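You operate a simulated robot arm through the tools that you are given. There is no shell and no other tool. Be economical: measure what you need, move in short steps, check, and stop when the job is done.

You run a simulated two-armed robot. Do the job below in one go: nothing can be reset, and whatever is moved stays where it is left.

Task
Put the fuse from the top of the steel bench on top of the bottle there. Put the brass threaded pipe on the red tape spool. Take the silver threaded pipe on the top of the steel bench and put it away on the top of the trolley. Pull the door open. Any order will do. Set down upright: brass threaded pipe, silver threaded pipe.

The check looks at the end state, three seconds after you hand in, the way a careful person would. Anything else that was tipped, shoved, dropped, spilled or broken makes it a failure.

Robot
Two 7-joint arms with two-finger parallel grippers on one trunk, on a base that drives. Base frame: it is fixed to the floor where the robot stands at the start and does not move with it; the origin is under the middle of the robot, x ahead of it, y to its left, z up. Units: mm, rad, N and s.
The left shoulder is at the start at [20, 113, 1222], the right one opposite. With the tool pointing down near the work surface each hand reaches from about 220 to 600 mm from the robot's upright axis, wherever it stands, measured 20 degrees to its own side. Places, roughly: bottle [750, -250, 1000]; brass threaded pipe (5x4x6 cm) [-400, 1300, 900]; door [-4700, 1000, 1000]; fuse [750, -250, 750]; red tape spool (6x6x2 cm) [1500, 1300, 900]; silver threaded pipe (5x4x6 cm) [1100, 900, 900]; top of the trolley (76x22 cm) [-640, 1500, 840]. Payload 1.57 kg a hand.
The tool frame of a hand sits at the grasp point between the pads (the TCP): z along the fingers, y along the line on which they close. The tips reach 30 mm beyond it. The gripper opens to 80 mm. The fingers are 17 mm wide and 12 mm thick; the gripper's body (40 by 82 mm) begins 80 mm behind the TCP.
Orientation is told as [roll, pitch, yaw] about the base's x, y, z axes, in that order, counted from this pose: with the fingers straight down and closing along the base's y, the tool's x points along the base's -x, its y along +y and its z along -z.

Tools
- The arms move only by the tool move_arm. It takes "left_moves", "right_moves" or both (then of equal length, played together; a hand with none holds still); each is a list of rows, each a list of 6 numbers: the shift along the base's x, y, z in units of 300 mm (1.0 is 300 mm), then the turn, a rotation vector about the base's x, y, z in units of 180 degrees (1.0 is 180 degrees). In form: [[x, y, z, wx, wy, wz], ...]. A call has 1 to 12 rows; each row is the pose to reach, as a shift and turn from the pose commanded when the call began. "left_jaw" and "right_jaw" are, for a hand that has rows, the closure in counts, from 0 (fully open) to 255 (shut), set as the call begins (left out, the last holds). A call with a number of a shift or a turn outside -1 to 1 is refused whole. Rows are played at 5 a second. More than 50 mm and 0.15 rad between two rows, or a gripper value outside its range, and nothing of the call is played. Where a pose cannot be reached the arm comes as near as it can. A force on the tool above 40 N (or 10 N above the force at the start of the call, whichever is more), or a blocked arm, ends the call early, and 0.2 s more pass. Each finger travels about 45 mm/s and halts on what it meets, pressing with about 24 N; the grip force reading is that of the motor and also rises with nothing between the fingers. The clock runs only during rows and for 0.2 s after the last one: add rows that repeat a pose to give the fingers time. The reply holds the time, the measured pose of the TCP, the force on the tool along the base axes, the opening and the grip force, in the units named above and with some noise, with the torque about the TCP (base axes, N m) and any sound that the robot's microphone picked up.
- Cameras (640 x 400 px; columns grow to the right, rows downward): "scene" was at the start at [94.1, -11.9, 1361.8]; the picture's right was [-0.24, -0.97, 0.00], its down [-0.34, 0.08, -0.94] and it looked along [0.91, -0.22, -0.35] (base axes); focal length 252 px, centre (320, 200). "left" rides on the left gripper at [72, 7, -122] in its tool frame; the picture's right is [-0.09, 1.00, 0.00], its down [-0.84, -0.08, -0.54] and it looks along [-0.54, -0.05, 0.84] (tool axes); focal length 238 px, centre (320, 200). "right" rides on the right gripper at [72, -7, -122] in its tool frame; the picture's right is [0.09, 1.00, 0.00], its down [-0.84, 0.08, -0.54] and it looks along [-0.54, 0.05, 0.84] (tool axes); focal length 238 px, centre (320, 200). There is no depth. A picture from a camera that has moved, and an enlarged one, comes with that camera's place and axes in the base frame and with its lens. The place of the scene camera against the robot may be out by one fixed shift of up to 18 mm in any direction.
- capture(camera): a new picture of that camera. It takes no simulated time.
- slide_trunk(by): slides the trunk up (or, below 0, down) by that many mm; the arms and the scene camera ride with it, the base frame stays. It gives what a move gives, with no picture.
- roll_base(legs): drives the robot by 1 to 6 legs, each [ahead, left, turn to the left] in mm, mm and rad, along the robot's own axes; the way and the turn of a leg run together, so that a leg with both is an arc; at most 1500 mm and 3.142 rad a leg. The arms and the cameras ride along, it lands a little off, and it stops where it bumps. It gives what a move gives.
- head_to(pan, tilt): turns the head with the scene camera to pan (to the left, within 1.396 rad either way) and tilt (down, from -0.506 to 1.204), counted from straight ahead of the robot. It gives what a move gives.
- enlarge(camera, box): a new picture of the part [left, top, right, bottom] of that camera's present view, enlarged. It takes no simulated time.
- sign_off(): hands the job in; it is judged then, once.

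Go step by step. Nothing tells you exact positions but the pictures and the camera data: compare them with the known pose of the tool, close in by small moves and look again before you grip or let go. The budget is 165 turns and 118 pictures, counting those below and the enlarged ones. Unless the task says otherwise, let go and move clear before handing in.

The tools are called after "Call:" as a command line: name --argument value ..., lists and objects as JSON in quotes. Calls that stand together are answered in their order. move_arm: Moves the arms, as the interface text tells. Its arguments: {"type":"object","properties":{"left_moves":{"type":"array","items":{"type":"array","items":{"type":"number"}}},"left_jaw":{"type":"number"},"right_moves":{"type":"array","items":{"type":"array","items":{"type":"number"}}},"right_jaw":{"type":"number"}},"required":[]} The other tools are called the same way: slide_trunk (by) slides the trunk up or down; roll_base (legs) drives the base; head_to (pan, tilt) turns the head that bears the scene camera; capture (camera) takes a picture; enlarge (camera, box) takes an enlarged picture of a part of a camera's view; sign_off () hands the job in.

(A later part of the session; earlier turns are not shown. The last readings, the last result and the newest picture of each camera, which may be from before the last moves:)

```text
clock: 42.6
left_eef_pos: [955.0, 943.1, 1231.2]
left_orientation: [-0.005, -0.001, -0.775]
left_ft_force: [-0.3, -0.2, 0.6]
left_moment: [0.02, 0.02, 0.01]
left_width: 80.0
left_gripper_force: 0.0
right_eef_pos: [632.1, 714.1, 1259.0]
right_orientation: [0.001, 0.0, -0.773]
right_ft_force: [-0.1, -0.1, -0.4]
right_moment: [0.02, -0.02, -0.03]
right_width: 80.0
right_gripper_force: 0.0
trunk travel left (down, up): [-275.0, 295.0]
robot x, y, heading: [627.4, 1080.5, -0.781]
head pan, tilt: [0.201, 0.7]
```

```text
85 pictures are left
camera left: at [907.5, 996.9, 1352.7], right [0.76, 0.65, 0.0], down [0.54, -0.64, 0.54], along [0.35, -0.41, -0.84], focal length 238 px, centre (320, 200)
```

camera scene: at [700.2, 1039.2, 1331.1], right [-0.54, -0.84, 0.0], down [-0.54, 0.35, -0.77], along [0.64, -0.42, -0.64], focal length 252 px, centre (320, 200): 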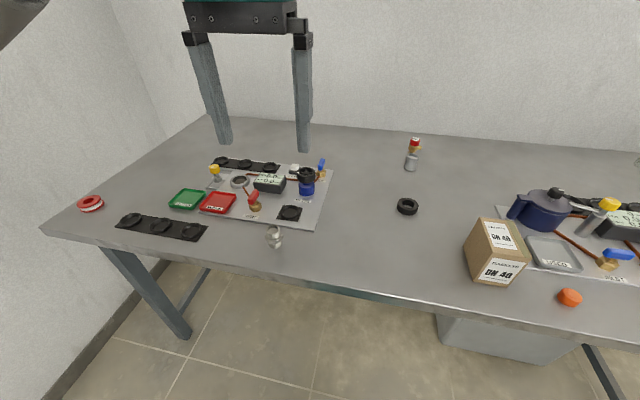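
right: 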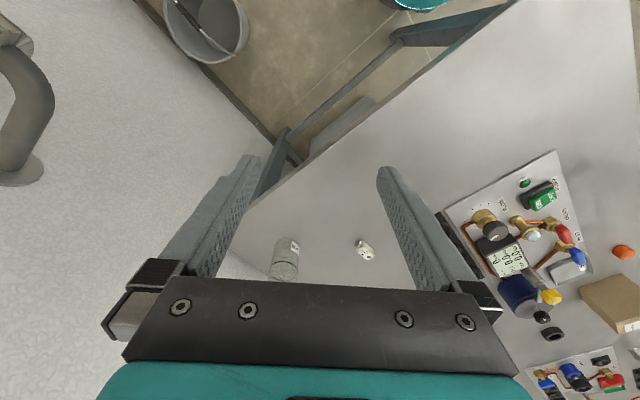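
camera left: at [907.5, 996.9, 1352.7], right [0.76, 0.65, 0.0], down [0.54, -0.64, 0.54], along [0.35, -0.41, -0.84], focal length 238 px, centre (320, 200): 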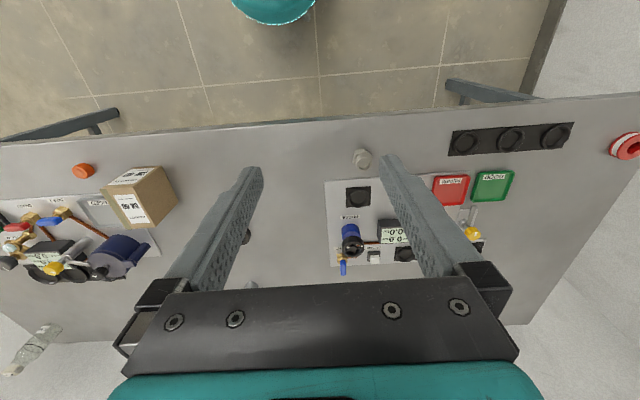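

The silver pipe is right in reach at about [1103, 903]. I'll zoom in to see its shape.

Call:
enlarge --camera "scene" --box '[225, 190, 335, 270]'

Call:
enlarge --camera "left" --box '[310, 120, 410, 200]'

```text
5.00 times, centred on (280, 230) of scene
camera zoom: at [700.2, 1039.2, 1331.1], right [-0.54, -0.84, 0.0], down [-0.54, 0.35, -0.77], along [0.64, -0.42, -0.64], focal length 1260 px, centre (520, 50)
```

zoom: 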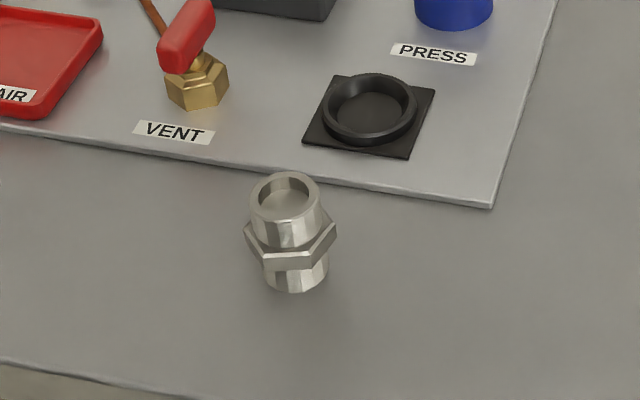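

```text
5.00 times, centred on (360, 160) of left
camera zoom: at [907.5, 996.9, 1352.7], right [0.76, 0.65, 0.0], down [0.54, -0.64, 0.54], along [0.35, -0.41, -0.84], focal length 1192 px, centre (120, 400)
```

zoom: 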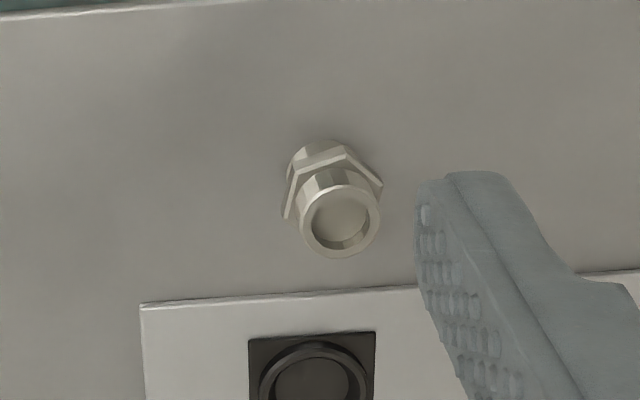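

It stands upright with a hex collar, and its centre is about [1100, 907]. I'll bring the left hand above it, jaws turned to the hex flats.

Call:
move_arm --left_moves '[[0.081, -0.02, -0.128, 0, 0, -0.02], [0.162, -0.04, -0.257, 0, 0, -0.04], [0.243, -0.06, -0.385, 0, 0, -0.06], [0.323, -0.08, -0.513, 0, 0, -0.08], [0.404, -0.1, -0.642, 0, 0, -0.1], [0.485, -0.12, -0.77, 0, 0, -0.12], [0.485, -0.12, -0.77, 0, 0, -0.12]]' --left_jaw 0

Call:
capture --camera "left"

Call:
enlarge --camera "scene" --box '[200, 120, 360, 270]'

```text
clock: 44.2
left_eef_pos: [1099.6, 906.4, 1000.9]
left_orientation: [-0.001, 0.002, -1.154]
left_ft_force: [0.3, 1.0, 0.0]
left_moment: [-0.01, -0.02, 0.02]
left_width: 80.0
left_gripper_force: 0.1
right_eef_pos: [631.1, 715.3, 1259.1]
right_orientation: [-0.001, 0.002, -0.775]
right_ft_force: [0.0, -0.4, -0.2]
right_moment: [0.03, -0.01, 0.02]
right_width: 79.9
right_gripper_force: 0.1
trunk travel left (down, up): [-275.0, 295.0]
robot x, y, heading: [627.5, 1082.5, -0.779]
head pan, tilt: [0.201, 0.7]
```

```text
82 pictures are left
camera left: at [1076.5, 973.7, 1122.4], right [0.95, 0.32, 0.0], down [0.27, -0.8, 0.54], along [0.17, -0.51, -0.84], focal length 238 px, centre (320, 200)
```

left: 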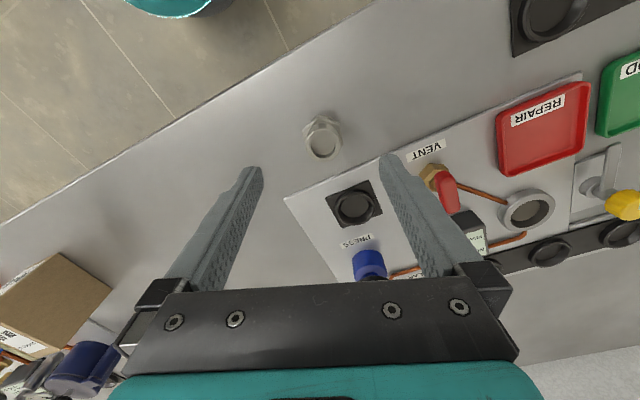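

```text
2.67 times, centred on (280, 195) of scene
camera zoom: at [699.9, 1039.2, 1331.1], right [-0.54, -0.84, 0.0], down [-0.54, 0.35, -0.77], along [0.64, -0.42, -0.64], focal length 672 px, centre (427, 213)
```

zoom: 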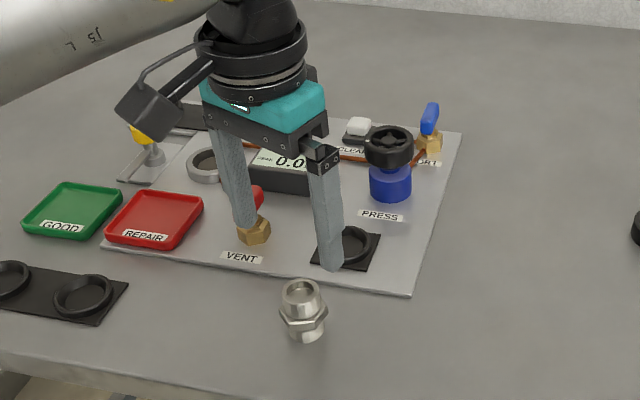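

The pipe is centred between the open jaws. I'll lower to the collar and close.

Call:
move_arm --left_moves '[[0.005, 0, -0.12, 0, 0, 0], [0.005, 0, -0.24, 0, 0, 0], [0.005, 0, -0.35, 0, 0, 0], [0.005, 0, -0.35, 0, 0, 0]]'

Call:
capture --camera "left"

Call:
move_arm --left_moves '[[0, 0, 0, 0, 0, 0], [0, 0, 0, 0, 0, 0], [0, 0, 0, 0, 0, 0], [0, 0, 0, 0, 0, 0]]' --left_jaw 255

Call:
enlarge --camera "scene" --box '[200, 150, 360, 270]'

```text
clock: 45.2
left_eef_pos: [1101.9, 907.9, 895.3]
left_orientation: [-0.003, 0.0, -1.154]
left_ft_force: [0.1, -0.1, -0.1]
left_moment: [0.0, 0.01, -0.02]
left_width: 80.1
left_gripper_force: 0.0
right_eef_pos: [631.2, 714.9, 1258.6]
right_orientation: [-0.001, 0.0, -0.776]
right_ft_force: [-0.1, 0.2, 0.0]
right_moment: [0.0, 0.03, -0.02]
right_width: 80.1
right_gripper_force: 0.0
trunk travel left (down, up): [-275.0, 295.0]
robot x, y, heading: [628.6, 1081.0, -0.779]
head pan, tilt: [0.201, 0.7]
```

```text
80 pictures are left
camera left: at [1078.8, 975.4, 1017.5], right [0.95, 0.32, 0.0], down [0.27, -0.8, 0.54], along [0.17, -0.51, -0.84], focal length 238 px, centre (320, 200)
```

left: 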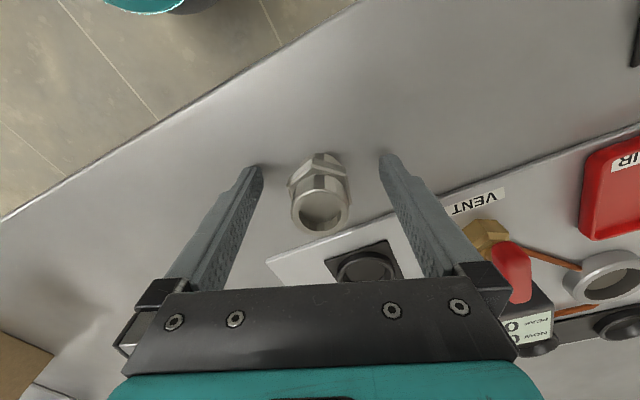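

```text
clock: 46.2
left_eef_pos: [1102.1, 907.6, 894.9]
left_orientation: [-0.003, 0.0, -1.152]
left_ft_force: [-1.4, 0.0, 1.2]
left_moment: [0.0, 0.01, -0.01]
left_width: 38.4
left_gripper_force: 23.8
right_eef_pos: [631.7, 713.9, 1259.4]
right_orientation: [-0.001, 0.001, -0.774]
right_ft_force: [-0.7, -0.5, -0.5]
right_moment: [0.0, 0.03, 0.0]
right_width: 79.8
right_gripper_force: 0.0
trunk travel left (down, up): [-275.0, 295.0]
robot x, y, heading: [627.4, 1083.0, -0.776]
head pan, tilt: [0.201, 0.7]
```

```text
3.33 times, centred on (280, 210) of scene
camera zoom: at [700.0, 1039.1, 1331.1], right [-0.54, -0.84, 0.0], down [-0.54, 0.35, -0.77], along [0.64, -0.42, -0.64], focal length 840 px, centre (453, 167)
```

zoom: 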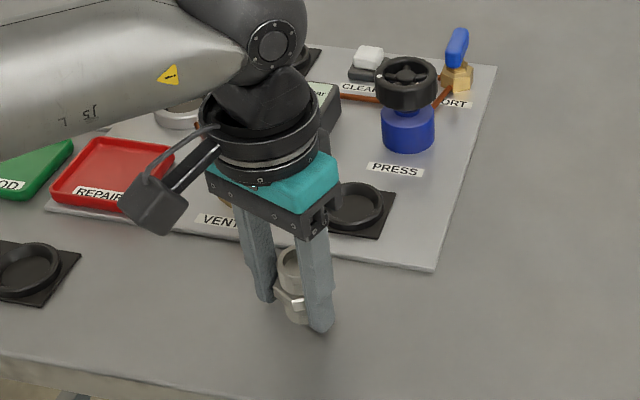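

The silver pipe is gripped at 38.4 mm, with its base 35 mm below the TCP. I'll lift it, draw it in and back away from the bench.

Call:
move_arm --left_moves '[[0, 0, 0.15, 0, 0, 0], [0, 0, 0.3, 0, 0, 0], [0, 0, 0.45, 0, 0, 0], [0, 0, 0.6, 0, 0, 0], [0, 0, 0.75, 0, 0, 0], [-0.1, 0.06, 0.85, 0, 0, 0], [-0.22, 0.1, 0.95, 0, 0, 0], [-0.35, 0.13, 0.97, 0, 0, 0.03], [-0.48, 0.17, 0.97, 0, 0, 0.07], [-0.48, 0.17, 0.97, 0, 0, 0.1], [-0.48, 0.17, 0.97, 0, 0, 0.12]]'

Call:
roll_base --legs '[[-300, 0, 0], [0, 0, -1.8]]'

Call:
head_to --pan -0.3 --tilt 0.6

Call:
capture --camera "scene"

```text
clock: 48.6
left_eef_pos: [956.3, 958.2, 1186.2]
left_orientation: [-0.005, -0.001, -0.774]
left_ft_force: [0.2, -0.2, -0.8]
left_moment: [-0.01, -0.01, -0.02]
left_width: 37.9
left_gripper_force: 24.2
right_eef_pos: [631.8, 713.8, 1258.8]
right_orientation: [0.001, 0.0, -0.775]
right_ft_force: [0.9, 0.3, -0.8]
right_moment: [0.0, 0.01, 0.02]
right_width: 80.3
right_gripper_force: 0.0
trunk travel left (down, up): [-275.0, 295.0]
robot x, y, heading: [630.8, 1078.4, -0.782]
head pan, tilt: [0.201, 0.7]
```

```text
clock: 55.1
left_eef_pos: [209.8, 1002.9, 1185.6]
left_orientation: [-0.003, 0.0, -2.602]
left_ft_force: [0.8, 0.1, -0.8]
left_moment: [-0.02, 0.01, -0.01]
left_width: 37.6
left_gripper_force: 24.2
right_eef_pos: [56.8, 1379.3, 1258.8]
right_orientation: [-0.002, -0.001, -2.6]
right_ft_force: [0.3, -0.4, -0.2]
right_moment: [0.01, -0.03, -0.04]
right_width: 79.9
right_gripper_force: 0.1
trunk travel left (down, up): [-275.0, 295.0]
robot x, y, heading: [415.8, 1290.9, -2.604]
head pan, tilt: [0.201, 0.7]
```

```text
clock: 56.0
left_eef_pos: [209.1, 1003.6, 1185.1]
left_orientation: [-0.003, 0.0, -2.601]
left_ft_force: [-0.4, 0.1, -1.1]
left_moment: [0.06, 0.02, 0.01]
left_width: 37.9
left_gripper_force: 24.0
right_eef_pos: [57.1, 1379.9, 1258.9]
right_orientation: [0.0, -0.001, -2.6]
right_ft_force: [0.3, 0.6, -0.3]
right_moment: [-0.01, -0.01, -0.01]
right_width: 80.2
right_gripper_force: 0.2
trunk travel left (down, up): [-275.0, 295.0]
robot x, y, heading: [409.6, 1290.9, -2.602]
head pan, tilt: [-0.3, 0.6]
```

```text
78 pictures are left
camera scene: at [312.9, 1274.2, 1339.7], right [-0.24, 0.97, 0.0], down [0.55, 0.13, -0.82], along [-0.8, -0.2, -0.57], focal length 252 px, centre (320, 200)
```

scene: 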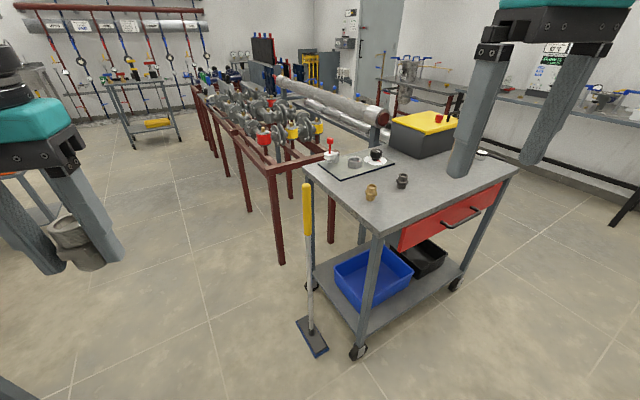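

I can see the trolley: the brass pipe is about [-435, 1267] and a dark fitting is next to it. I'll drive round to the drawer side, facing the long edge.

Call:
roll_base --legs '[[0, 0, 0.246], [0, -850, 0], [90, 0, 0]]'

Call:
head_to --pan 0.1 --tilt 0.8

Call:
capture --camera "scene"

Call:
capture --camera "left"

```text
clock: 62.1
left_eef_pos: [-387.8, 1509.0, 1184.4]
left_orientation: [-0.004, 0.001, -2.357]
left_ft_force: [0.1, -0.1, -1.1]
left_moment: [0.04, -0.06, 0.03]
left_width: 37.6
left_gripper_force: 23.6
right_eef_pos: [-626.2, 1838.4, 1258.3]
right_orientation: [-0.001, 0.002, -2.359]
right_ft_force: [0.3, -0.5, -0.6]
right_moment: [0.01, 0.01, -0.01]
right_width: 80.0
right_gripper_force: 0.0
trunk travel left (down, up): [-275.0, 295.0]
robot x, y, heading: [-258.3, 1840.3, -2.355]
head pan, tilt: [-0.3, 0.6]
```

```text
clock: 63.0
left_eef_pos: [-387.9, 1509.6, 1185.6]
left_orientation: [-0.003, 0.001, -2.356]
left_ft_force: [0.6, -0.2, -0.8]
left_moment: [-0.02, -0.03, 0.01]
left_width: 37.7
left_gripper_force: 23.8
right_eef_pos: [-626.4, 1838.4, 1258.0]
right_orientation: [0.0, 0.001, -2.356]
right_ft_force: [-0.1, 0.5, 0.3]
right_moment: [0.05, 0.0, 0.01]
right_width: 80.0
right_gripper_force: 0.1
trunk travel left (down, up): [-275.0, 295.0]
robot x, y, heading: [-257.8, 1841.6, -2.364]
head pan, tilt: [0.099, 0.799]
```

```text
77 pictures are left
camera scene: at [-323.1, 1778.7, 1322.8], right [-0.77, 0.64, 0.0], down [0.46, 0.55, -0.7], along [-0.44, -0.54, -0.72], focal length 252 px, centre (320, 200)
```

scene: 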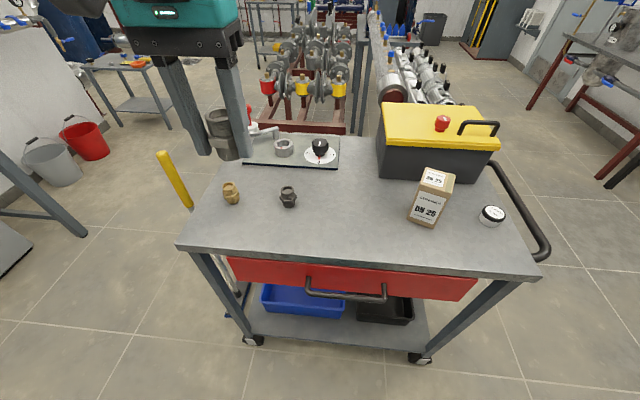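

```text
76 pictures are left
camera left: at [-332.1, 1555.2, 1306.7], right [0.64, -0.77, 0.0], down [-0.65, -0.54, 0.54], along [-0.42, -0.34, -0.84], focal length 238 px, centre (320, 200)
```

left: 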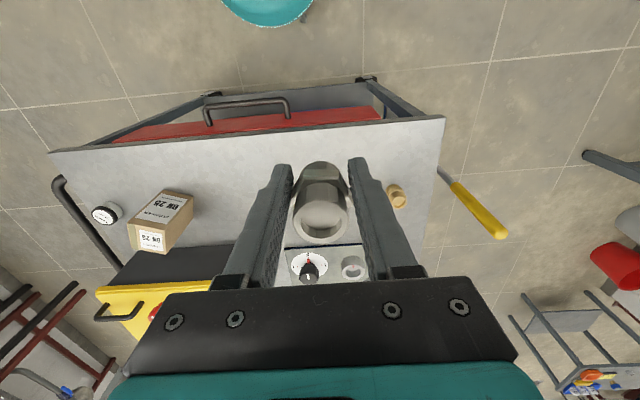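

There's free space on the trolley between the dark fitting and the DN 25 box. I'll inch forward and bring the silver pipe over that spot at about [-605, 1522].

Call:
roll_base --legs '[[60, 0, 0]]'

Call:
move_arm --left_moves '[[-0.1, 0.03, 0, 0, 0, 0], [-0.2, 0.06, -0.05, 0, 0, 0], [-0.3, 0.1, -0.12, 0, 0, 0], [-0.4, 0.13, -0.22, 0, 0, 0], [-0.5, 0.16, -0.32, 0, 0, 0], [-0.583, 0.18, -0.44, 0, 0, 0], [-0.583, 0.18, -0.58, 0, 0, 0], [-0.583, 0.18, -0.7, 0, 0, 0], [-0.583, 0.18, -0.7, 0, 0, 0]]'

Call:
capture --camera "scene"

Call:
capture --camera "left"

```text
clock: 64.0
left_eef_pos: [-429.3, 1468.1, 1185.0]
left_orientation: [-0.005, 0.003, -2.358]
left_ft_force: [-0.1, -0.6, -1.8]
left_moment: [0.05, -0.01, -0.01]
left_width: 37.4
left_gripper_force: 23.9
right_eef_pos: [-668.0, 1797.8, 1258.5]
right_orientation: [-0.001, 0.001, -2.358]
right_ft_force: [-0.3, -0.1, 0.3]
right_moment: [0.01, -0.04, 0.01]
right_width: 79.9
right_gripper_force: 0.1
trunk travel left (down, up): [-275.0, 295.0]
robot x, y, heading: [-297.4, 1797.2, -2.356]
head pan, tilt: [0.099, 0.799]
```

```text
clock: 66.0
left_eef_pos: [-603.5, 1524.7, 972.7]
left_orientation: [-0.004, 0.0, -2.359]
left_ft_force: [-0.5, -0.6, -1.4]
left_moment: [0.0, 0.02, 0.04]
left_width: 37.3
left_gripper_force: 24.2
right_eef_pos: [-668.4, 1797.8, 1258.4]
right_orientation: [0.0, -0.001, -2.36]
right_ft_force: [-0.4, -0.4, 0.6]
right_moment: [-0.02, -0.02, 0.0]
right_width: 79.9
right_gripper_force: 0.0
trunk travel left (down, up): [-275.0, 295.0]
robot x, y, heading: [-299.2, 1794.7, -2.359]
head pan, tilt: [0.099, 0.799]
```

```text
75 pictures are left
camera scene: at [-364.7, 1737.3, 1322.9], right [-0.77, 0.64, 0.0], down [0.46, 0.55, -0.7], along [-0.44, -0.54, -0.72], focal length 252 px, centre (320, 200)
```

scene: 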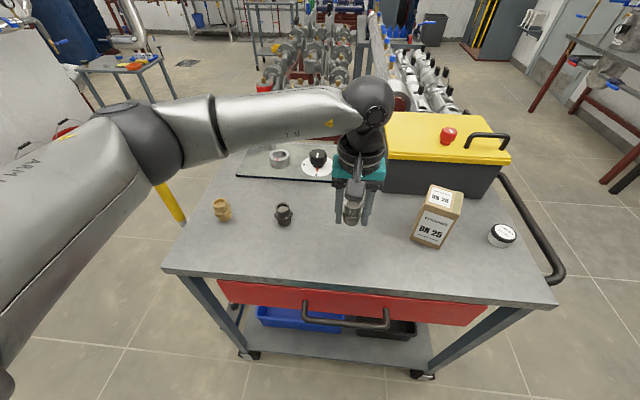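

```text
74 pictures are left
camera left: at [-548.8, 1569.0, 1095.0], right [0.64, -0.77, 0.0], down [-0.65, -0.54, 0.54], along [-0.42, -0.34, -0.84], focal length 238 px, centre (320, 200)
```

left: 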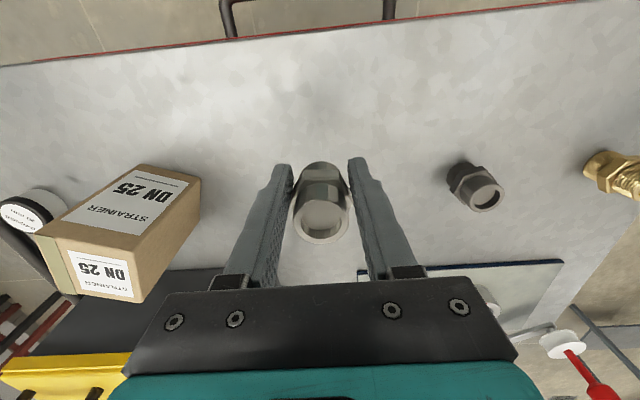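

The spot under the silver pipe is clear, so I'll lower it and feel for contact.

Call:
move_arm --left_moves '[[0, 0, -0.1, 0, 0, 0], [0, 0, -0.2, 0, 0, 0], [0, 0, -0.27, 0, 0, 0], [0, 0, -0.27, 0, 0, 0]]'

Call:
enlarge --camera "scene" --box '[270, 150, 430, 250]'

```text
clock: 67.0
left_eef_pos: [-604.2, 1522.5, 893.7]
left_orientation: [-0.006, 0.001, -2.359]
left_ft_force: [-0.3, -0.3, -1.1]
left_moment: [-0.02, 0.01, 0.01]
left_width: 37.3
left_gripper_force: 24.2
right_eef_pos: [-667.4, 1797.6, 1258.2]
right_orientation: [-0.001, 0.001, -2.36]
right_ft_force: [0.3, -0.7, 0.3]
right_moment: [0.02, -0.01, -0.03]
right_width: 80.1
right_gripper_force: 0.0
trunk travel left (down, up): [-275.0, 295.0]
robot x, y, heading: [-298.3, 1792.0, -2.358]
head pan, tilt: [0.099, 0.799]
```

```text
4.00 times, centred on (350, 200) of scene
camera zoom: at [-364.8, 1737.3, 1322.8], right [-0.77, 0.64, 0.0], down [0.46, 0.55, -0.7], along [-0.44, -0.54, -0.72], focal length 1008 px, centre (200, 200)
```

zoom: 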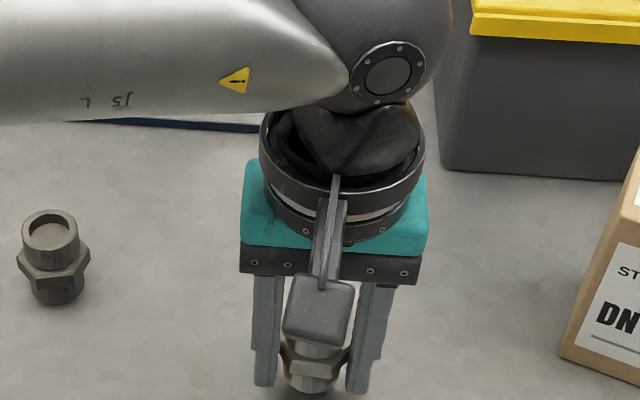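

Call:
move_arm --left_moves '[[0, 0, -0.02, 0, 0, 0], [0, 0, -0.035, 0, 0, 0], [0, 0, -0.035, 0, 0, 0]]'

Call:
move_arm --left_moves '[[0, 0, -0.012, 0, 0, 0], [0, 0, -0.012, 0, 0, 0]]'

Call:
move_arm --left_moves '[[0, 0, -0.012, 0, 0, 0], [0, 0, -0.012, 0, 0, 0]]'

```text
clock: 67.8
left_eef_pos: [-604.8, 1523.6, 884.4]
left_orientation: [-0.005, -0.004, -2.36]
left_ft_force: [0.7, 0.3, 14.8]
left_moment: [-0.07, 0.03, -0.08]
left_width: 37.3
left_gripper_force: 24.2
right_eef_pos: [-667.5, 1798.3, 1258.9]
right_orientation: [-0.001, -0.001, -2.358]
right_ft_force: [-0.1, 0.2, 0.5]
right_moment: [0.01, -0.03, 0.05]
right_width: 80.2
right_gripper_force: 0.1
trunk travel left (down, up): [-275.0, 295.0]
robot x, y, heading: [-298.2, 1795.7, -2.357]
head pan, tilt: [0.099, 0.799]
```

```text
clock: 68.3
left_eef_pos: [-605.4, 1523.7, 881.5]
left_orientation: [-0.002, -0.001, -2.358]
left_ft_force: [-1.5, -0.8, 14.8]
left_moment: [-0.14, 0.12, -0.03]
left_width: 37.0
left_gripper_force: 24.2
right_eef_pos: [-668.2, 1798.0, 1258.9]
right_orientation: [0.0, 0.0, -2.358]
right_ft_force: [0.4, 0.2, -0.4]
right_moment: [-0.02, -0.04, 0.01]
right_width: 80.0
right_gripper_force: 0.1
trunk travel left (down, up): [-275.0, 295.0]
robot x, y, heading: [-302.9, 1793.4, -2.36]
head pan, tilt: [0.099, 0.799]
```

```text
clock: 69.0
left_eef_pos: [-603.9, 1523.0, 880.6]
left_orientation: [-0.006, -0.005, -2.358]
left_ft_force: [1.5, -1.3, 34.7]
left_moment: [-0.38, -0.71, -0.14]
left_width: 37.3
left_gripper_force: 23.6
right_eef_pos: [-665.9, 1799.4, 1260.1]
right_orientation: [0.0, 0.0, -2.358]
right_ft_force: [0.3, 0.2, 0.6]
right_moment: [-0.02, 0.0, 0.01]
right_width: 79.8
right_gripper_force: 0.1
trunk travel left (down, up): [-275.0, 295.0]
robot x, y, heading: [-300.5, 1800.2, -2.365]
head pan, tilt: [0.099, 0.799]
```

It's on the surface, so trolley top is about z 850. I'll ease up 2 mm, open and rise.

Call:
move_arm --left_moves '[[0, 0, 0.01, 0, 0, 0]]'

Call:
move_arm --left_moves '[[0, 0, 0, 0, 0, 0], [0, 0, 0, 0, 0, 0], [0, 0, 0, 0, 0, 0], [0, 0, 0, 0, 0, 0]]' --left_jaw 60

Call:
move_arm --left_moves '[[0, 0, 0.03, 0, 0, 0], [0, 0, 0.15, 0, 0, 0], [0, 0, 0.3, 0, 0, 0], [0, 0, 0.45, 0, 0, 0], [0, 0, 0.6, 0, 0, 0], [0, 0, 0.6, 0, 0, 0]]'

Call:
capture --camera "left"

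Call:
capture --camera "scene"

```text
clock: 69.3
left_eef_pos: [-604.6, 1523.0, 879.4]
left_orientation: [-0.005, -0.002, -2.357]
left_ft_force: [-4.0, -2.4, 16.1]
left_moment: [-0.22, -0.14, -0.13]
left_width: 36.8
left_gripper_force: 24.4
right_eef_pos: [-667.0, 1798.0, 1259.5]
right_orientation: [-0.001, 0.0, -2.356]
right_ft_force: [-0.6, 0.8, 0.5]
right_moment: [0.03, -0.01, -0.01]
right_width: 79.9
right_gripper_force: 0.1
trunk travel left (down, up): [-275.0, 295.0]
robot x, y, heading: [-299.1, 1797.3, -2.362]
head pan, tilt: [0.099, 0.799]
```

```text
clock: 70.3
left_eef_pos: [-603.6, 1524.3, 879.7]
left_orientation: [-0.002, 0.003, -2.361]
left_ft_force: [-6.9, 7.2, 10.1]
left_moment: [-0.06, -0.01, -0.08]
left_width: 52.5
left_gripper_force: 0.0
right_eef_pos: [-669.0, 1799.8, 1258.5]
right_orientation: [0.0, 0.0, -2.359]
right_ft_force: [0.1, 0.3, 0.2]
right_moment: [0.01, 0.03, -0.01]
right_width: 79.8
right_gripper_force: 0.0
trunk travel left (down, up): [-275.0, 295.0]
robot x, y, heading: [-295.6, 1797.5, -2.358]
head pan, tilt: [0.099, 0.799]
```

```text
clock: 71.8
left_eef_pos: [-602.3, 1525.0, 1061.3]
left_orientation: [0.0, 0.001, -2.359]
left_ft_force: [0.0, -0.6, 0.7]
left_moment: [0.0, -0.03, 0.01]
left_width: 61.1
left_gripper_force: 0.0
right_eef_pos: [-667.8, 1798.2, 1258.3]
right_orientation: [0.0, 0.002, -2.359]
right_ft_force: [0.2, 0.4, 0.7]
right_moment: [0.01, 0.01, -0.01]
right_width: 80.2
right_gripper_force: 0.1
trunk travel left (down, up): [-275.0, 295.0]
robot x, y, heading: [-298.9, 1797.7, -2.358]
head pan, tilt: [0.099, 0.799]
```

```text
72 pictures are left
camera left: at [-548.3, 1569.2, 1183.0], right [0.64, -0.77, 0.0], down [-0.65, -0.54, 0.54], along [-0.42, -0.34, -0.84], focal length 238 px, centre (320, 200)
```

left: 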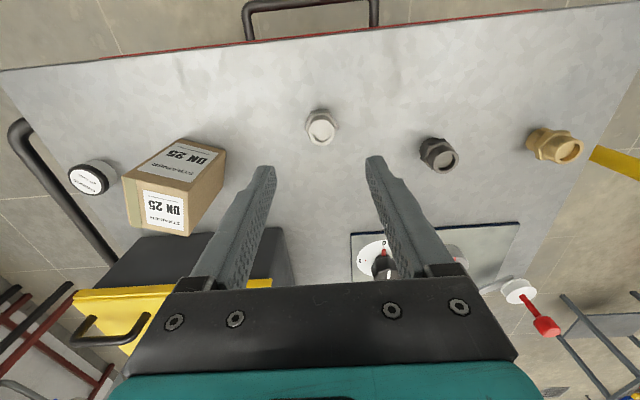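

```text
71 pictures are left
camera scene: at [-364.8, 1737.1, 1322.8], right [-0.77, 0.64, 0.0], down [0.46, 0.55, -0.7], along [-0.44, -0.54, -0.72], focal length 252 px, centre (320, 200)
```

scene: 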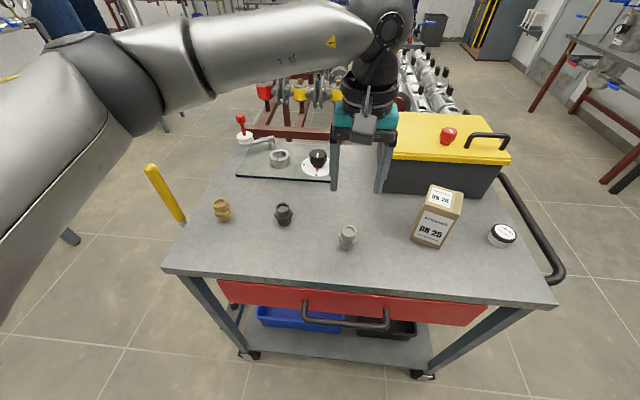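

The silver pipe stands upright on the trolley. The brass pipe reads about [-436, 1265], so I'll move the hand over it.

Call:
move_arm --left_moves '[[0.079, -0.124, 0, 0, 0, 0], [0.158, -0.248, 0, 0, 0, 0], [0.237, -0.371, 0, 0, 0, 0], [0.316, -0.495, 0, 0, 0, 0], [0.395, -0.619, 0, 0, 0, 0], [0.474, -0.743, 0, 0, 0, 0], [0.553, -0.867, -0.05, 0, 0, 0], [0.553, -0.867, -0.1, 0, 0, 0], [0.553, -0.867, -0.1, 0, 0, 0]]' --left_jaw 0

Call:
capture --camera "left"

Call:
enlarge --camera "scene" --box '[170, 160, 270, 240]'

```text
clock: 73.8
left_eef_pos: [-438.5, 1263.3, 1028.3]
left_orientation: [-0.003, 0.0, -2.357]
left_ft_force: [0.2, 0.0, 0.0]
left_moment: [0.0, 0.03, 0.0]
left_width: 80.3
left_gripper_force: 0.2
right_eef_pos: [-668.5, 1797.6, 1258.1]
right_orientation: [0.0, 0.0, -2.359]
right_ft_force: [-0.1, -0.2, -0.5]
right_moment: [0.02, 0.01, 0.02]
right_width: 80.1
right_gripper_force: 0.1
trunk travel left (down, up): [-275.0, 295.0]
robot x, y, heading: [-297.0, 1797.5, -2.364]
head pan, tilt: [0.099, 0.799]
```

```text
70 pictures are left
camera left: at [-382.9, 1307.4, 1150.1], right [0.64, -0.77, 0.0], down [-0.65, -0.54, 0.54], along [-0.42, -0.34, -0.84], focal length 238 px, centre (320, 200)
```

left: 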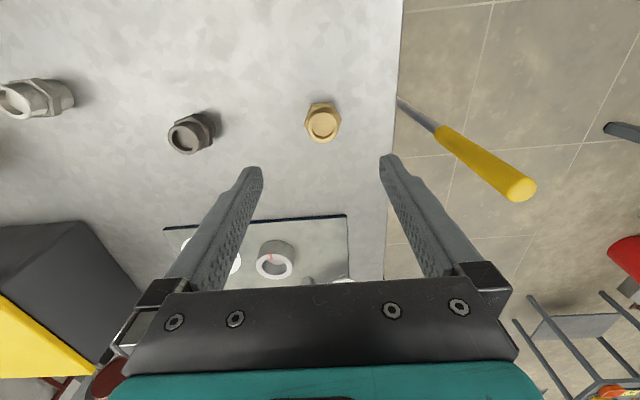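

```text
5.00 times, centred on (220, 200) of scene
camera zoom: at [-364.6, 1737.2, 1322.8], right [-0.77, 0.64, 0.0], down [0.46, 0.55, -0.7], along [-0.44, -0.54, -0.72], focal length 1260 px, centre (820, 200)
```

zoom: 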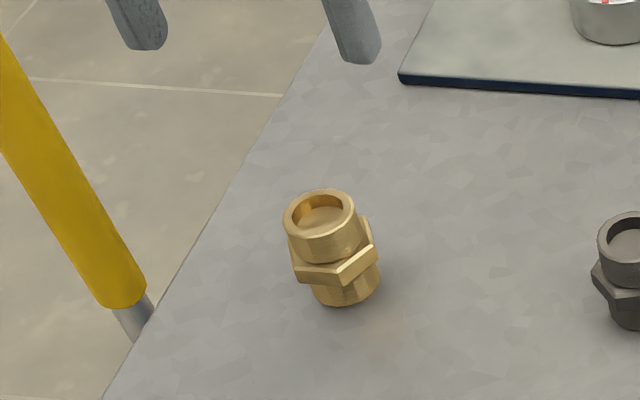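

The hex corners face the fingers, so I'll turn the hand 30° away from the broom and lower partway.

Call:
move_arm --left_moves '[[0.01, 0.004, -0.03, 0, 0, 0.042], [0.021, 0.007, -0.08, 0, 0, 0.084], [0.021, 0.007, -0.14, 0, 0, 0.126], [0.021, 0.007, -0.2, 0, 0, 0.167], [0.021, 0.007, -0.2, 0, 0, 0.167]]'

Call:
capture --camera "left"

```text
clock: 75.0
left_eef_pos: [-433.0, 1265.0, 968.5]
left_orientation: [-0.002, 0.0, -1.833]
left_ft_force: [0.7, -0.5, 0.2]
left_moment: [0.0, 0.0, -0.01]
left_width: 79.9
left_gripper_force: 0.0
right_eef_pos: [-668.6, 1797.3, 1259.4]
right_orientation: [-0.002, -0.001, -2.358]
right_ft_force: [-0.1, -0.2, -0.2]
right_moment: [0.0, 0.0, 0.02]
right_width: 79.8
right_gripper_force: 0.0
trunk travel left (down, up): [-275.0, 295.0]
robot x, y, heading: [-300.7, 1793.1, -2.362]
head pan, tilt: [0.099, 0.799]
```

```text
68 pictures are left
camera left: at [-408.5, 1331.6, 1090.3], right [0.94, -0.35, 0.0], down [-0.29, -0.79, 0.54], along [-0.19, -0.51, -0.84], focal length 238 px, centre (320, 200)
```

left: 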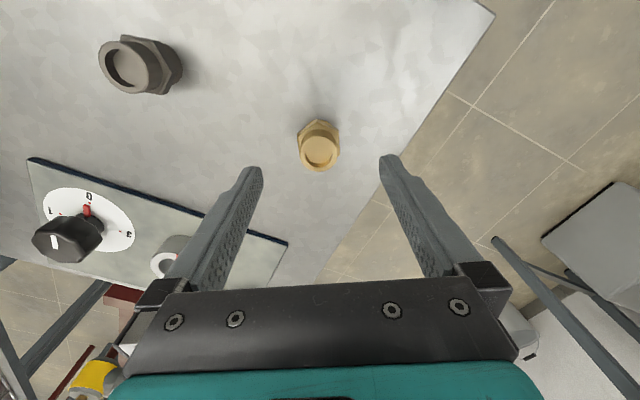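

Call:
move_arm --left_moves '[[0, 0.004, -0.1, 0, 0, 0], [0, 0.004, -0.2, 0, 0, 0], [0, 0.004, -0.268, 0, 0, 0], [0, 0.004, -0.268, 0, 0, 0]]'

Call:
move_arm --left_moves '[[0, 0, 0, 0, 0, 0], [0, 0, 0, 0, 0, 0], [0, 0, 0, 0, 0, 0], [0, 0, 0, 0, 0, 0], [0, 0, 0, 0, 0, 0]]' --left_jaw 255

Call:
capture --camera "left"

```text
clock: 76.0
left_eef_pos: [-432.4, 1266.4, 889.7]
left_orientation: [-0.001, 0.0, -1.835]
left_ft_force: [-0.3, -0.5, 0.4]
left_moment: [-0.01, -0.02, -0.02]
left_width: 80.6
left_gripper_force: 0.1
right_eef_pos: [-667.9, 1798.7, 1259.2]
right_orientation: [0.001, 0.001, -2.358]
right_ft_force: [-0.3, -0.8, 0.0]
right_moment: [0.02, 0.01, 0.01]
right_width: 80.1
right_gripper_force: 0.1
trunk travel left (down, up): [-275.0, 295.0]
robot x, y, heading: [-299.7, 1793.0, -2.365]
head pan, tilt: [0.099, 0.799]
```

```text
clock: 77.2
left_eef_pos: [-432.4, 1266.7, 889.6]
left_orientation: [-0.003, 0.001, -1.835]
left_ft_force: [0.0, -0.7, -0.4]
left_moment: [-0.02, -0.01, -0.01]
left_width: 42.5
left_gripper_force: 23.6
right_eef_pos: [-668.4, 1798.0, 1257.8]
right_orientation: [0.001, -0.001, -2.358]
right_ft_force: [0.0, -1.0, -0.4]
right_moment: [0.02, 0.0, -0.01]
right_width: 79.8
right_gripper_force: 0.0
trunk travel left (down, up): [-275.0, 295.0]
robot x, y, heading: [-301.7, 1798.4, -2.364]
head pan, tilt: [0.099, 0.799]
```

```text
67 pictures are left
camera left: at [-407.8, 1332.9, 1011.4], right [0.94, -0.35, 0.0], down [-0.29, -0.79, 0.54], along [-0.19, -0.51, -0.84], focal length 238 px, centre (320, 200)
```

left: 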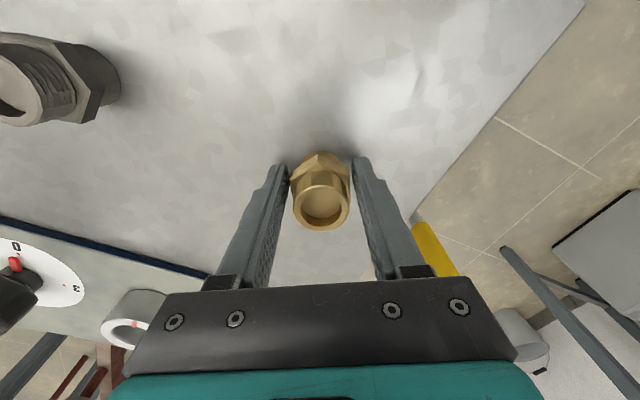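

The brass pipe is gripped, with its base 40 mm below the TCP. I'll lift it, draw it in, back off, turn to face the bench and drive to the spool at about [1512, 1284].

Call:
move_arm --left_moves '[[0, 0, 0.15, 0, 0, 0], [0, 0, 0.3, 0, 0, 0], [0, 0, 0.45, 0, 0, 0], [0, 0, 0.6, 0, 0, 0], [0, 0, 0.75, 0, 0, 0], [0, 0.1, 0.85, 0, 0, -0.03], [0, 0.22, 0.95, 0, 0, -0.07], [0, 0.36, 1.0, 0, 0, -0.11], [0, 0.5, 1.0, 0, 0, -0.15], [0, 0.62, 1.0, 0, 0, -0.167], [0, 0.62, 1.0, 0, 0, -0.167]]'

Call:
roll_base --legs '[[-200, 0, 0], [0, 0, 1.575], [1030, 0, 0], [0, 470, 0]]'

Call:
head_to --pan 0.4 --tilt 0.7

Call:
capture --camera "scene"

Call:
capture --camera "left"

```text
clock: 79.5
left_eef_pos: [-432.9, 1456.1, 1190.6]
left_orientation: [-0.002, -0.001, -2.36]
left_ft_force: [-0.2, 0.3, -0.1]
left_moment: [0.03, -0.01, -0.01]
left_width: 42.6
left_gripper_force: 23.6
right_eef_pos: [-669.1, 1798.1, 1260.2]
right_orientation: [0.001, -0.001, -2.358]
right_ft_force: [-0.3, -0.9, 0.0]
right_moment: [0.01, 0.03, -0.01]
right_width: 79.9
right_gripper_force: 0.1
trunk travel left (down, up): [-275.0, 295.0]
robot x, y, heading: [-296.3, 1796.3, -2.36]
head pan, tilt: [0.099, 0.799]
```

```text
clock: 92.3
left_eef_pos: [1249.4, 1400.1, 1191.0]
left_orientation: [-0.005, -0.001, -0.789]
left_ft_force: [-0.9, 0.8, -0.8]
left_moment: [-0.01, 0.02, 0.02]
left_width: 42.6
left_gripper_force: 23.3
right_eef_pos: [906.8, 1166.6, 1258.6]
right_orientation: [0.001, 0.001, -0.789]
right_ft_force: [1.0, 0.7, -0.7]
right_moment: [-0.03, 0.01, 0.01]
right_width: 79.8
right_gripper_force: 0.0
trunk travel left (down, up): [-275.0, 295.0]
robot x, y, heading: [911.5, 1534.2, -0.794]
head pan, tilt: [0.099, 0.799]
```

```text
clock: 93.1
left_eef_pos: [1249.4, 1399.1, 1191.0]
left_orientation: [-0.003, 0.001, -0.789]
left_ft_force: [0.2, 0.6, -1.2]
left_moment: [-0.01, 0.03, 0.01]
left_width: 42.6
left_gripper_force: 24.2
right_eef_pos: [906.6, 1164.8, 1259.0]
right_orientation: [0.0, 0.0, -0.789]
right_ft_force: [1.2, -0.6, 0.2]
right_moment: [0.03, -0.03, 0.0]
right_width: 80.1
right_gripper_force: 0.2
trunk travel left (down, up): [-275.0, 295.0]
robot x, y, heading: [906.7, 1533.7, -0.79]
head pan, tilt: [0.4, 0.7]
```

```text
66 pictures are left
camera scene: at [987.0, 1504.1, 1331.0], right [-0.38, -0.92, 0.0], down [-0.6, 0.25, -0.76], along [0.71, -0.29, -0.64], focal length 252 px, centre (320, 200)
```

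scene: 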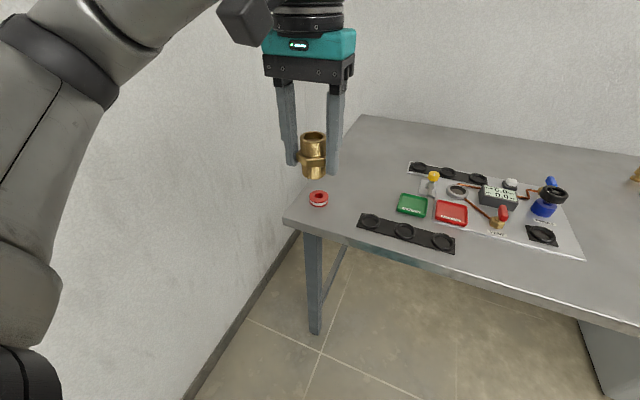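

```text
65 pictures are left
camera left: at [1203.0, 1455.0, 1312.6], right [0.77, 0.64, 0.0], down [0.54, -0.65, 0.54], along [0.34, -0.42, -0.84], focal length 238 px, centre (320, 200)
```

left: 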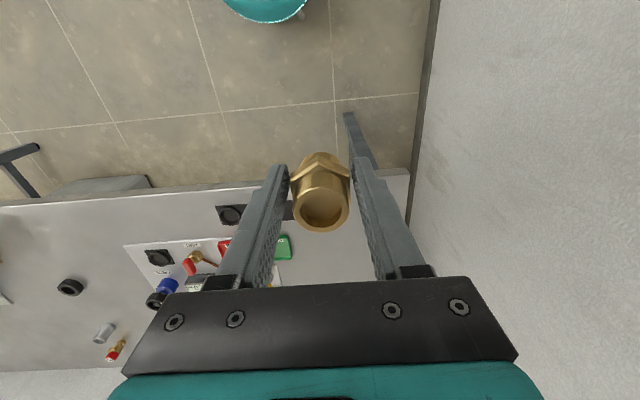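

The spool is confirmed near [1510, 1284]. I'll move 200 mm closer, then bring the pipe over it.

Call:
roll_base --legs '[[200, 0, 0]]'

Call:
capture --camera "scene"

```text
clock: 94.7
left_eef_pos: [1387.9, 1260.0, 1191.0]
left_orientation: [-0.003, 0.0, -0.789]
left_ft_force: [0.9, -0.3, -1.0]
left_moment: [0.02, 0.03, 0.0]
left_width: 42.6
left_gripper_force: 23.7
right_eef_pos: [1045.0, 1026.5, 1258.9]
right_orientation: [0.0, 0.0, -0.786]
right_ft_force: [-0.2, 0.7, -0.3]
right_moment: [0.03, 0.04, -0.01]
right_width: 79.8
right_gripper_force: 0.0
trunk travel left (down, up): [-275.0, 295.0]
robot x, y, heading: [1044.8, 1394.4, -0.792]
head pan, tilt: [0.4, 0.7]
```

```text
64 pictures are left
camera scene: at [1125.2, 1365.0, 1331.0], right [-0.38, -0.93, 0.0], down [-0.6, 0.24, -0.76], along [0.71, -0.29, -0.64], focal length 252 px, centre (320, 200)
```

scene: 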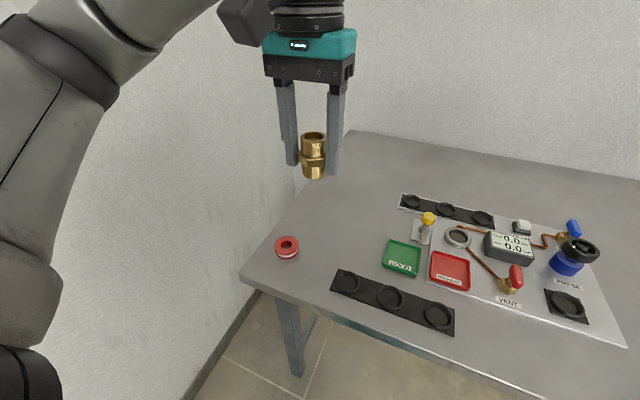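

Call:
move_arm --left_moves '[[0.08, 0.015, -0.12, 0, 0, 0], [0.161, 0.03, -0.24, 0, 0, 0], [0.242, 0.044, -0.36, 0, 0, 0], [0.322, 0.058, -0.48, 0, 0, 0], [0.403, 0.073, -0.6, 0, 0, 0], [0.403, 0.073, -0.6, 0, 0, 0]]'

Call:
capture --camera "left"

Call:
capture --camera "scene"

Call:
enlarge --camera "scene" --box '[230, 170, 350, 280]'

```text
clock: 96.1
left_eef_pos: [1507.9, 1282.4, 1014.6]
left_orientation: [-0.001, 0.001, -0.789]
left_ft_force: [1.0, -0.5, -2.0]
left_moment: [0.01, 0.0, 0.01]
left_width: 42.7
left_gripper_force: 23.8
right_eef_pos: [1044.1, 1027.6, 1259.1]
right_orientation: [0.0, -0.002, -0.788]
right_ft_force: [-0.3, -0.4, 1.4]
right_moment: [0.01, 0.01, 0.0]
right_width: 80.2
right_gripper_force: 0.0
trunk travel left (down, up): [-275.0, 295.0]
robot x, y, heading: [1042.7, 1392.3, -0.79]
head pan, tilt: [0.4, 0.7]
```

```text
63 pictures are left
camera left: at [1461.3, 1338.3, 1134.8], right [0.77, 0.64, 0.0], down [0.54, -0.65, 0.54], along [0.34, -0.42, -0.84], focal length 238 px, centre (320, 200)
```

left: 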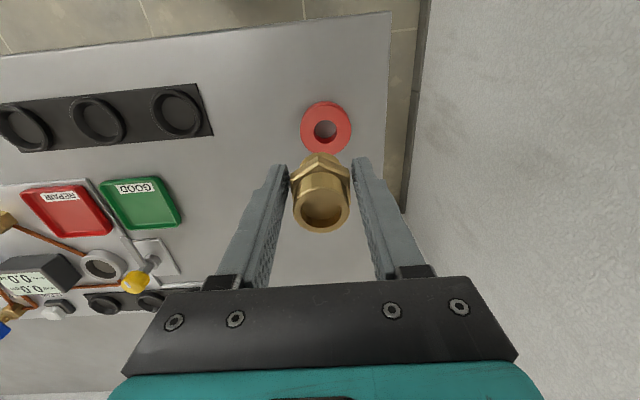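

```text
62 pictures are left
camera scene: at [1124.4, 1365.7, 1331.1], right [-0.38, -0.93, 0.0], down [-0.6, 0.24, -0.77], along [0.71, -0.29, -0.64], focal length 252 px, centre (320, 200)
```

scene: 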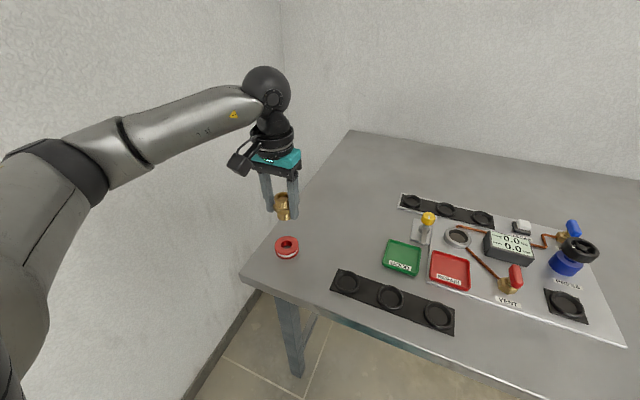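

```text
3.64 times, centred on (290, 225) of scene
camera zoom: at [1124.4, 1365.7, 1331.1], right [-0.38, -0.93, 0.0], down [-0.6, 0.24, -0.77], along [0.71, -0.29, -0.64], focal length 917 px, centre (429, 109)
```

zoom: 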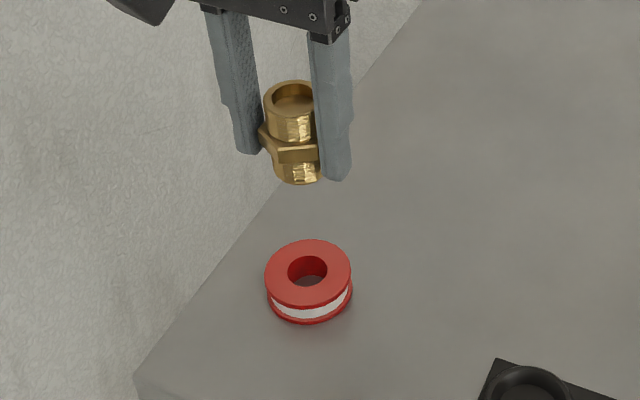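

The spool lies flat, and I need a shift of about 5 mm. I'll lower to just above it and recheck.

Call:
move_arm --left_moves '[[0.017, 0.003, -0.12, 0, 0, 0], [0.017, 0.003, -0.24, 0, 0, 0], [0.017, 0.003, -0.24, 0, 0, 0]]'

Call:
enlarge --camera "left" --box '[240, 90, 400, 240]'

Call:
enlarge --camera "scene" --box '[240, 180, 340, 270]'

```text
clock: 96.9
left_eef_pos: [1512.3, 1283.3, 940.2]
left_orientation: [-0.001, 0.001, -0.788]
left_ft_force: [-0.2, -0.3, -0.3]
left_moment: [0.01, 0.03, -0.05]
left_width: 42.2
left_gripper_force: 23.9
right_eef_pos: [1044.6, 1027.5, 1257.5]
right_orientation: [-0.001, 0.001, -0.788]
right_ft_force: [0.4, -0.3, -0.1]
right_moment: [-0.03, 0.01, -0.01]
right_width: 79.8
right_gripper_force: 0.1
trunk travel left (down, up): [-275.0, 295.0]
robot x, y, heading: [1046.9, 1392.1, -0.785]
head pan, tilt: [0.4, 0.7]
```

```text
2.67 times, centred on (320, 165) of left
camera zoom: at [1466.1, 1339.0, 1061.8], right [0.77, 0.64, 0.0], down [0.54, -0.65, 0.54], along [0.34, -0.42, -0.84], focal length 636 px, centre (320, 293)
```

zoom: 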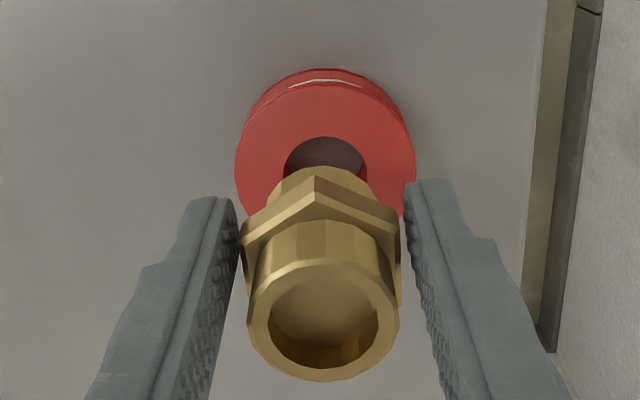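

```text
4.44 times, centred on (290, 225) of scene
camera zoom: at [1124.6, 1365.7, 1331.1], right [-0.38, -0.93, 0.0], down [-0.6, 0.24, -0.76], along [0.71, -0.29, -0.64], focal length 1120 px, centre (453, 89)
```

zoom: 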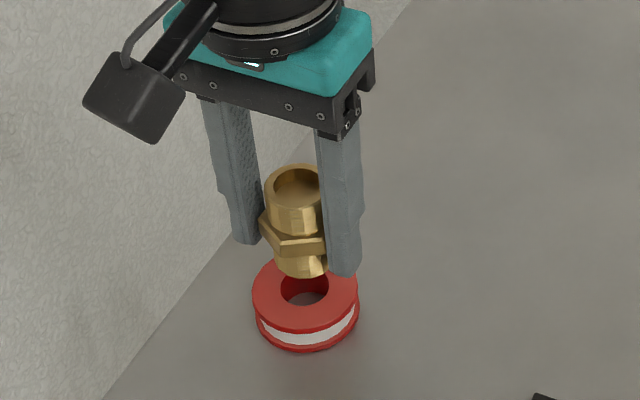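

Hand camera shows pipe and spool aligned within a couple of mm. I'll lower gently to contact.

Call:
move_arm --left_moves '[[0, 0, -0.03, 0, 0, 0], [0, 0, -0.047, 0, 0, 0], [0, 0, -0.047, 0, 0, 0]]'

Call:
enlarge --camera "scene" --box '[240, 180, 340, 270]'

```text
clock: 97.7
left_eef_pos: [1513.0, 1284.7, 925.1]
left_orientation: [-0.003, -0.001, -0.788]
left_ft_force: [-0.5, 0.2, -0.1]
left_moment: [0.05, 0.02, -0.02]
left_width: 42.4
left_gripper_force: 24.0
right_eef_pos: [1044.1, 1028.1, 1258.2]
right_orientation: [-0.001, 0.001, -0.789]
right_ft_force: [0.5, -0.4, 0.0]
right_moment: [0.01, 0.01, 0.02]
right_width: 80.3
right_gripper_force: 0.2
trunk travel left (down, up): [-275.0, 295.0]
robot x, y, heading: [1040.5, 1392.6, -0.792]
head pan, tilt: [0.4, 0.7]
```

```text
4.44 times, centred on (290, 225) of scene
camera zoom: at [1124.6, 1365.7, 1331.1], right [-0.38, -0.93, 0.0], down [-0.6, 0.24, -0.76], along [0.71, -0.29, -0.64], focal length 1120 px, centre (453, 89)
```

zoom: 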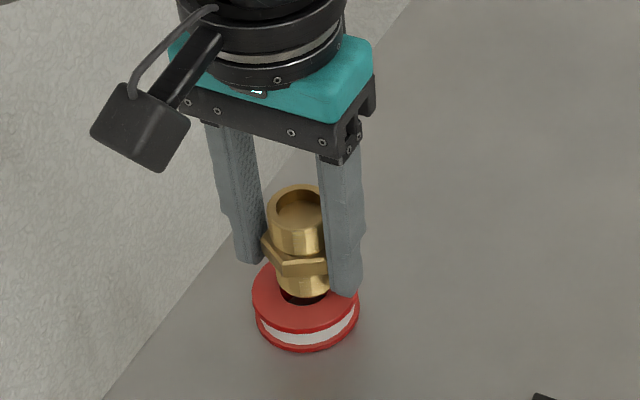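

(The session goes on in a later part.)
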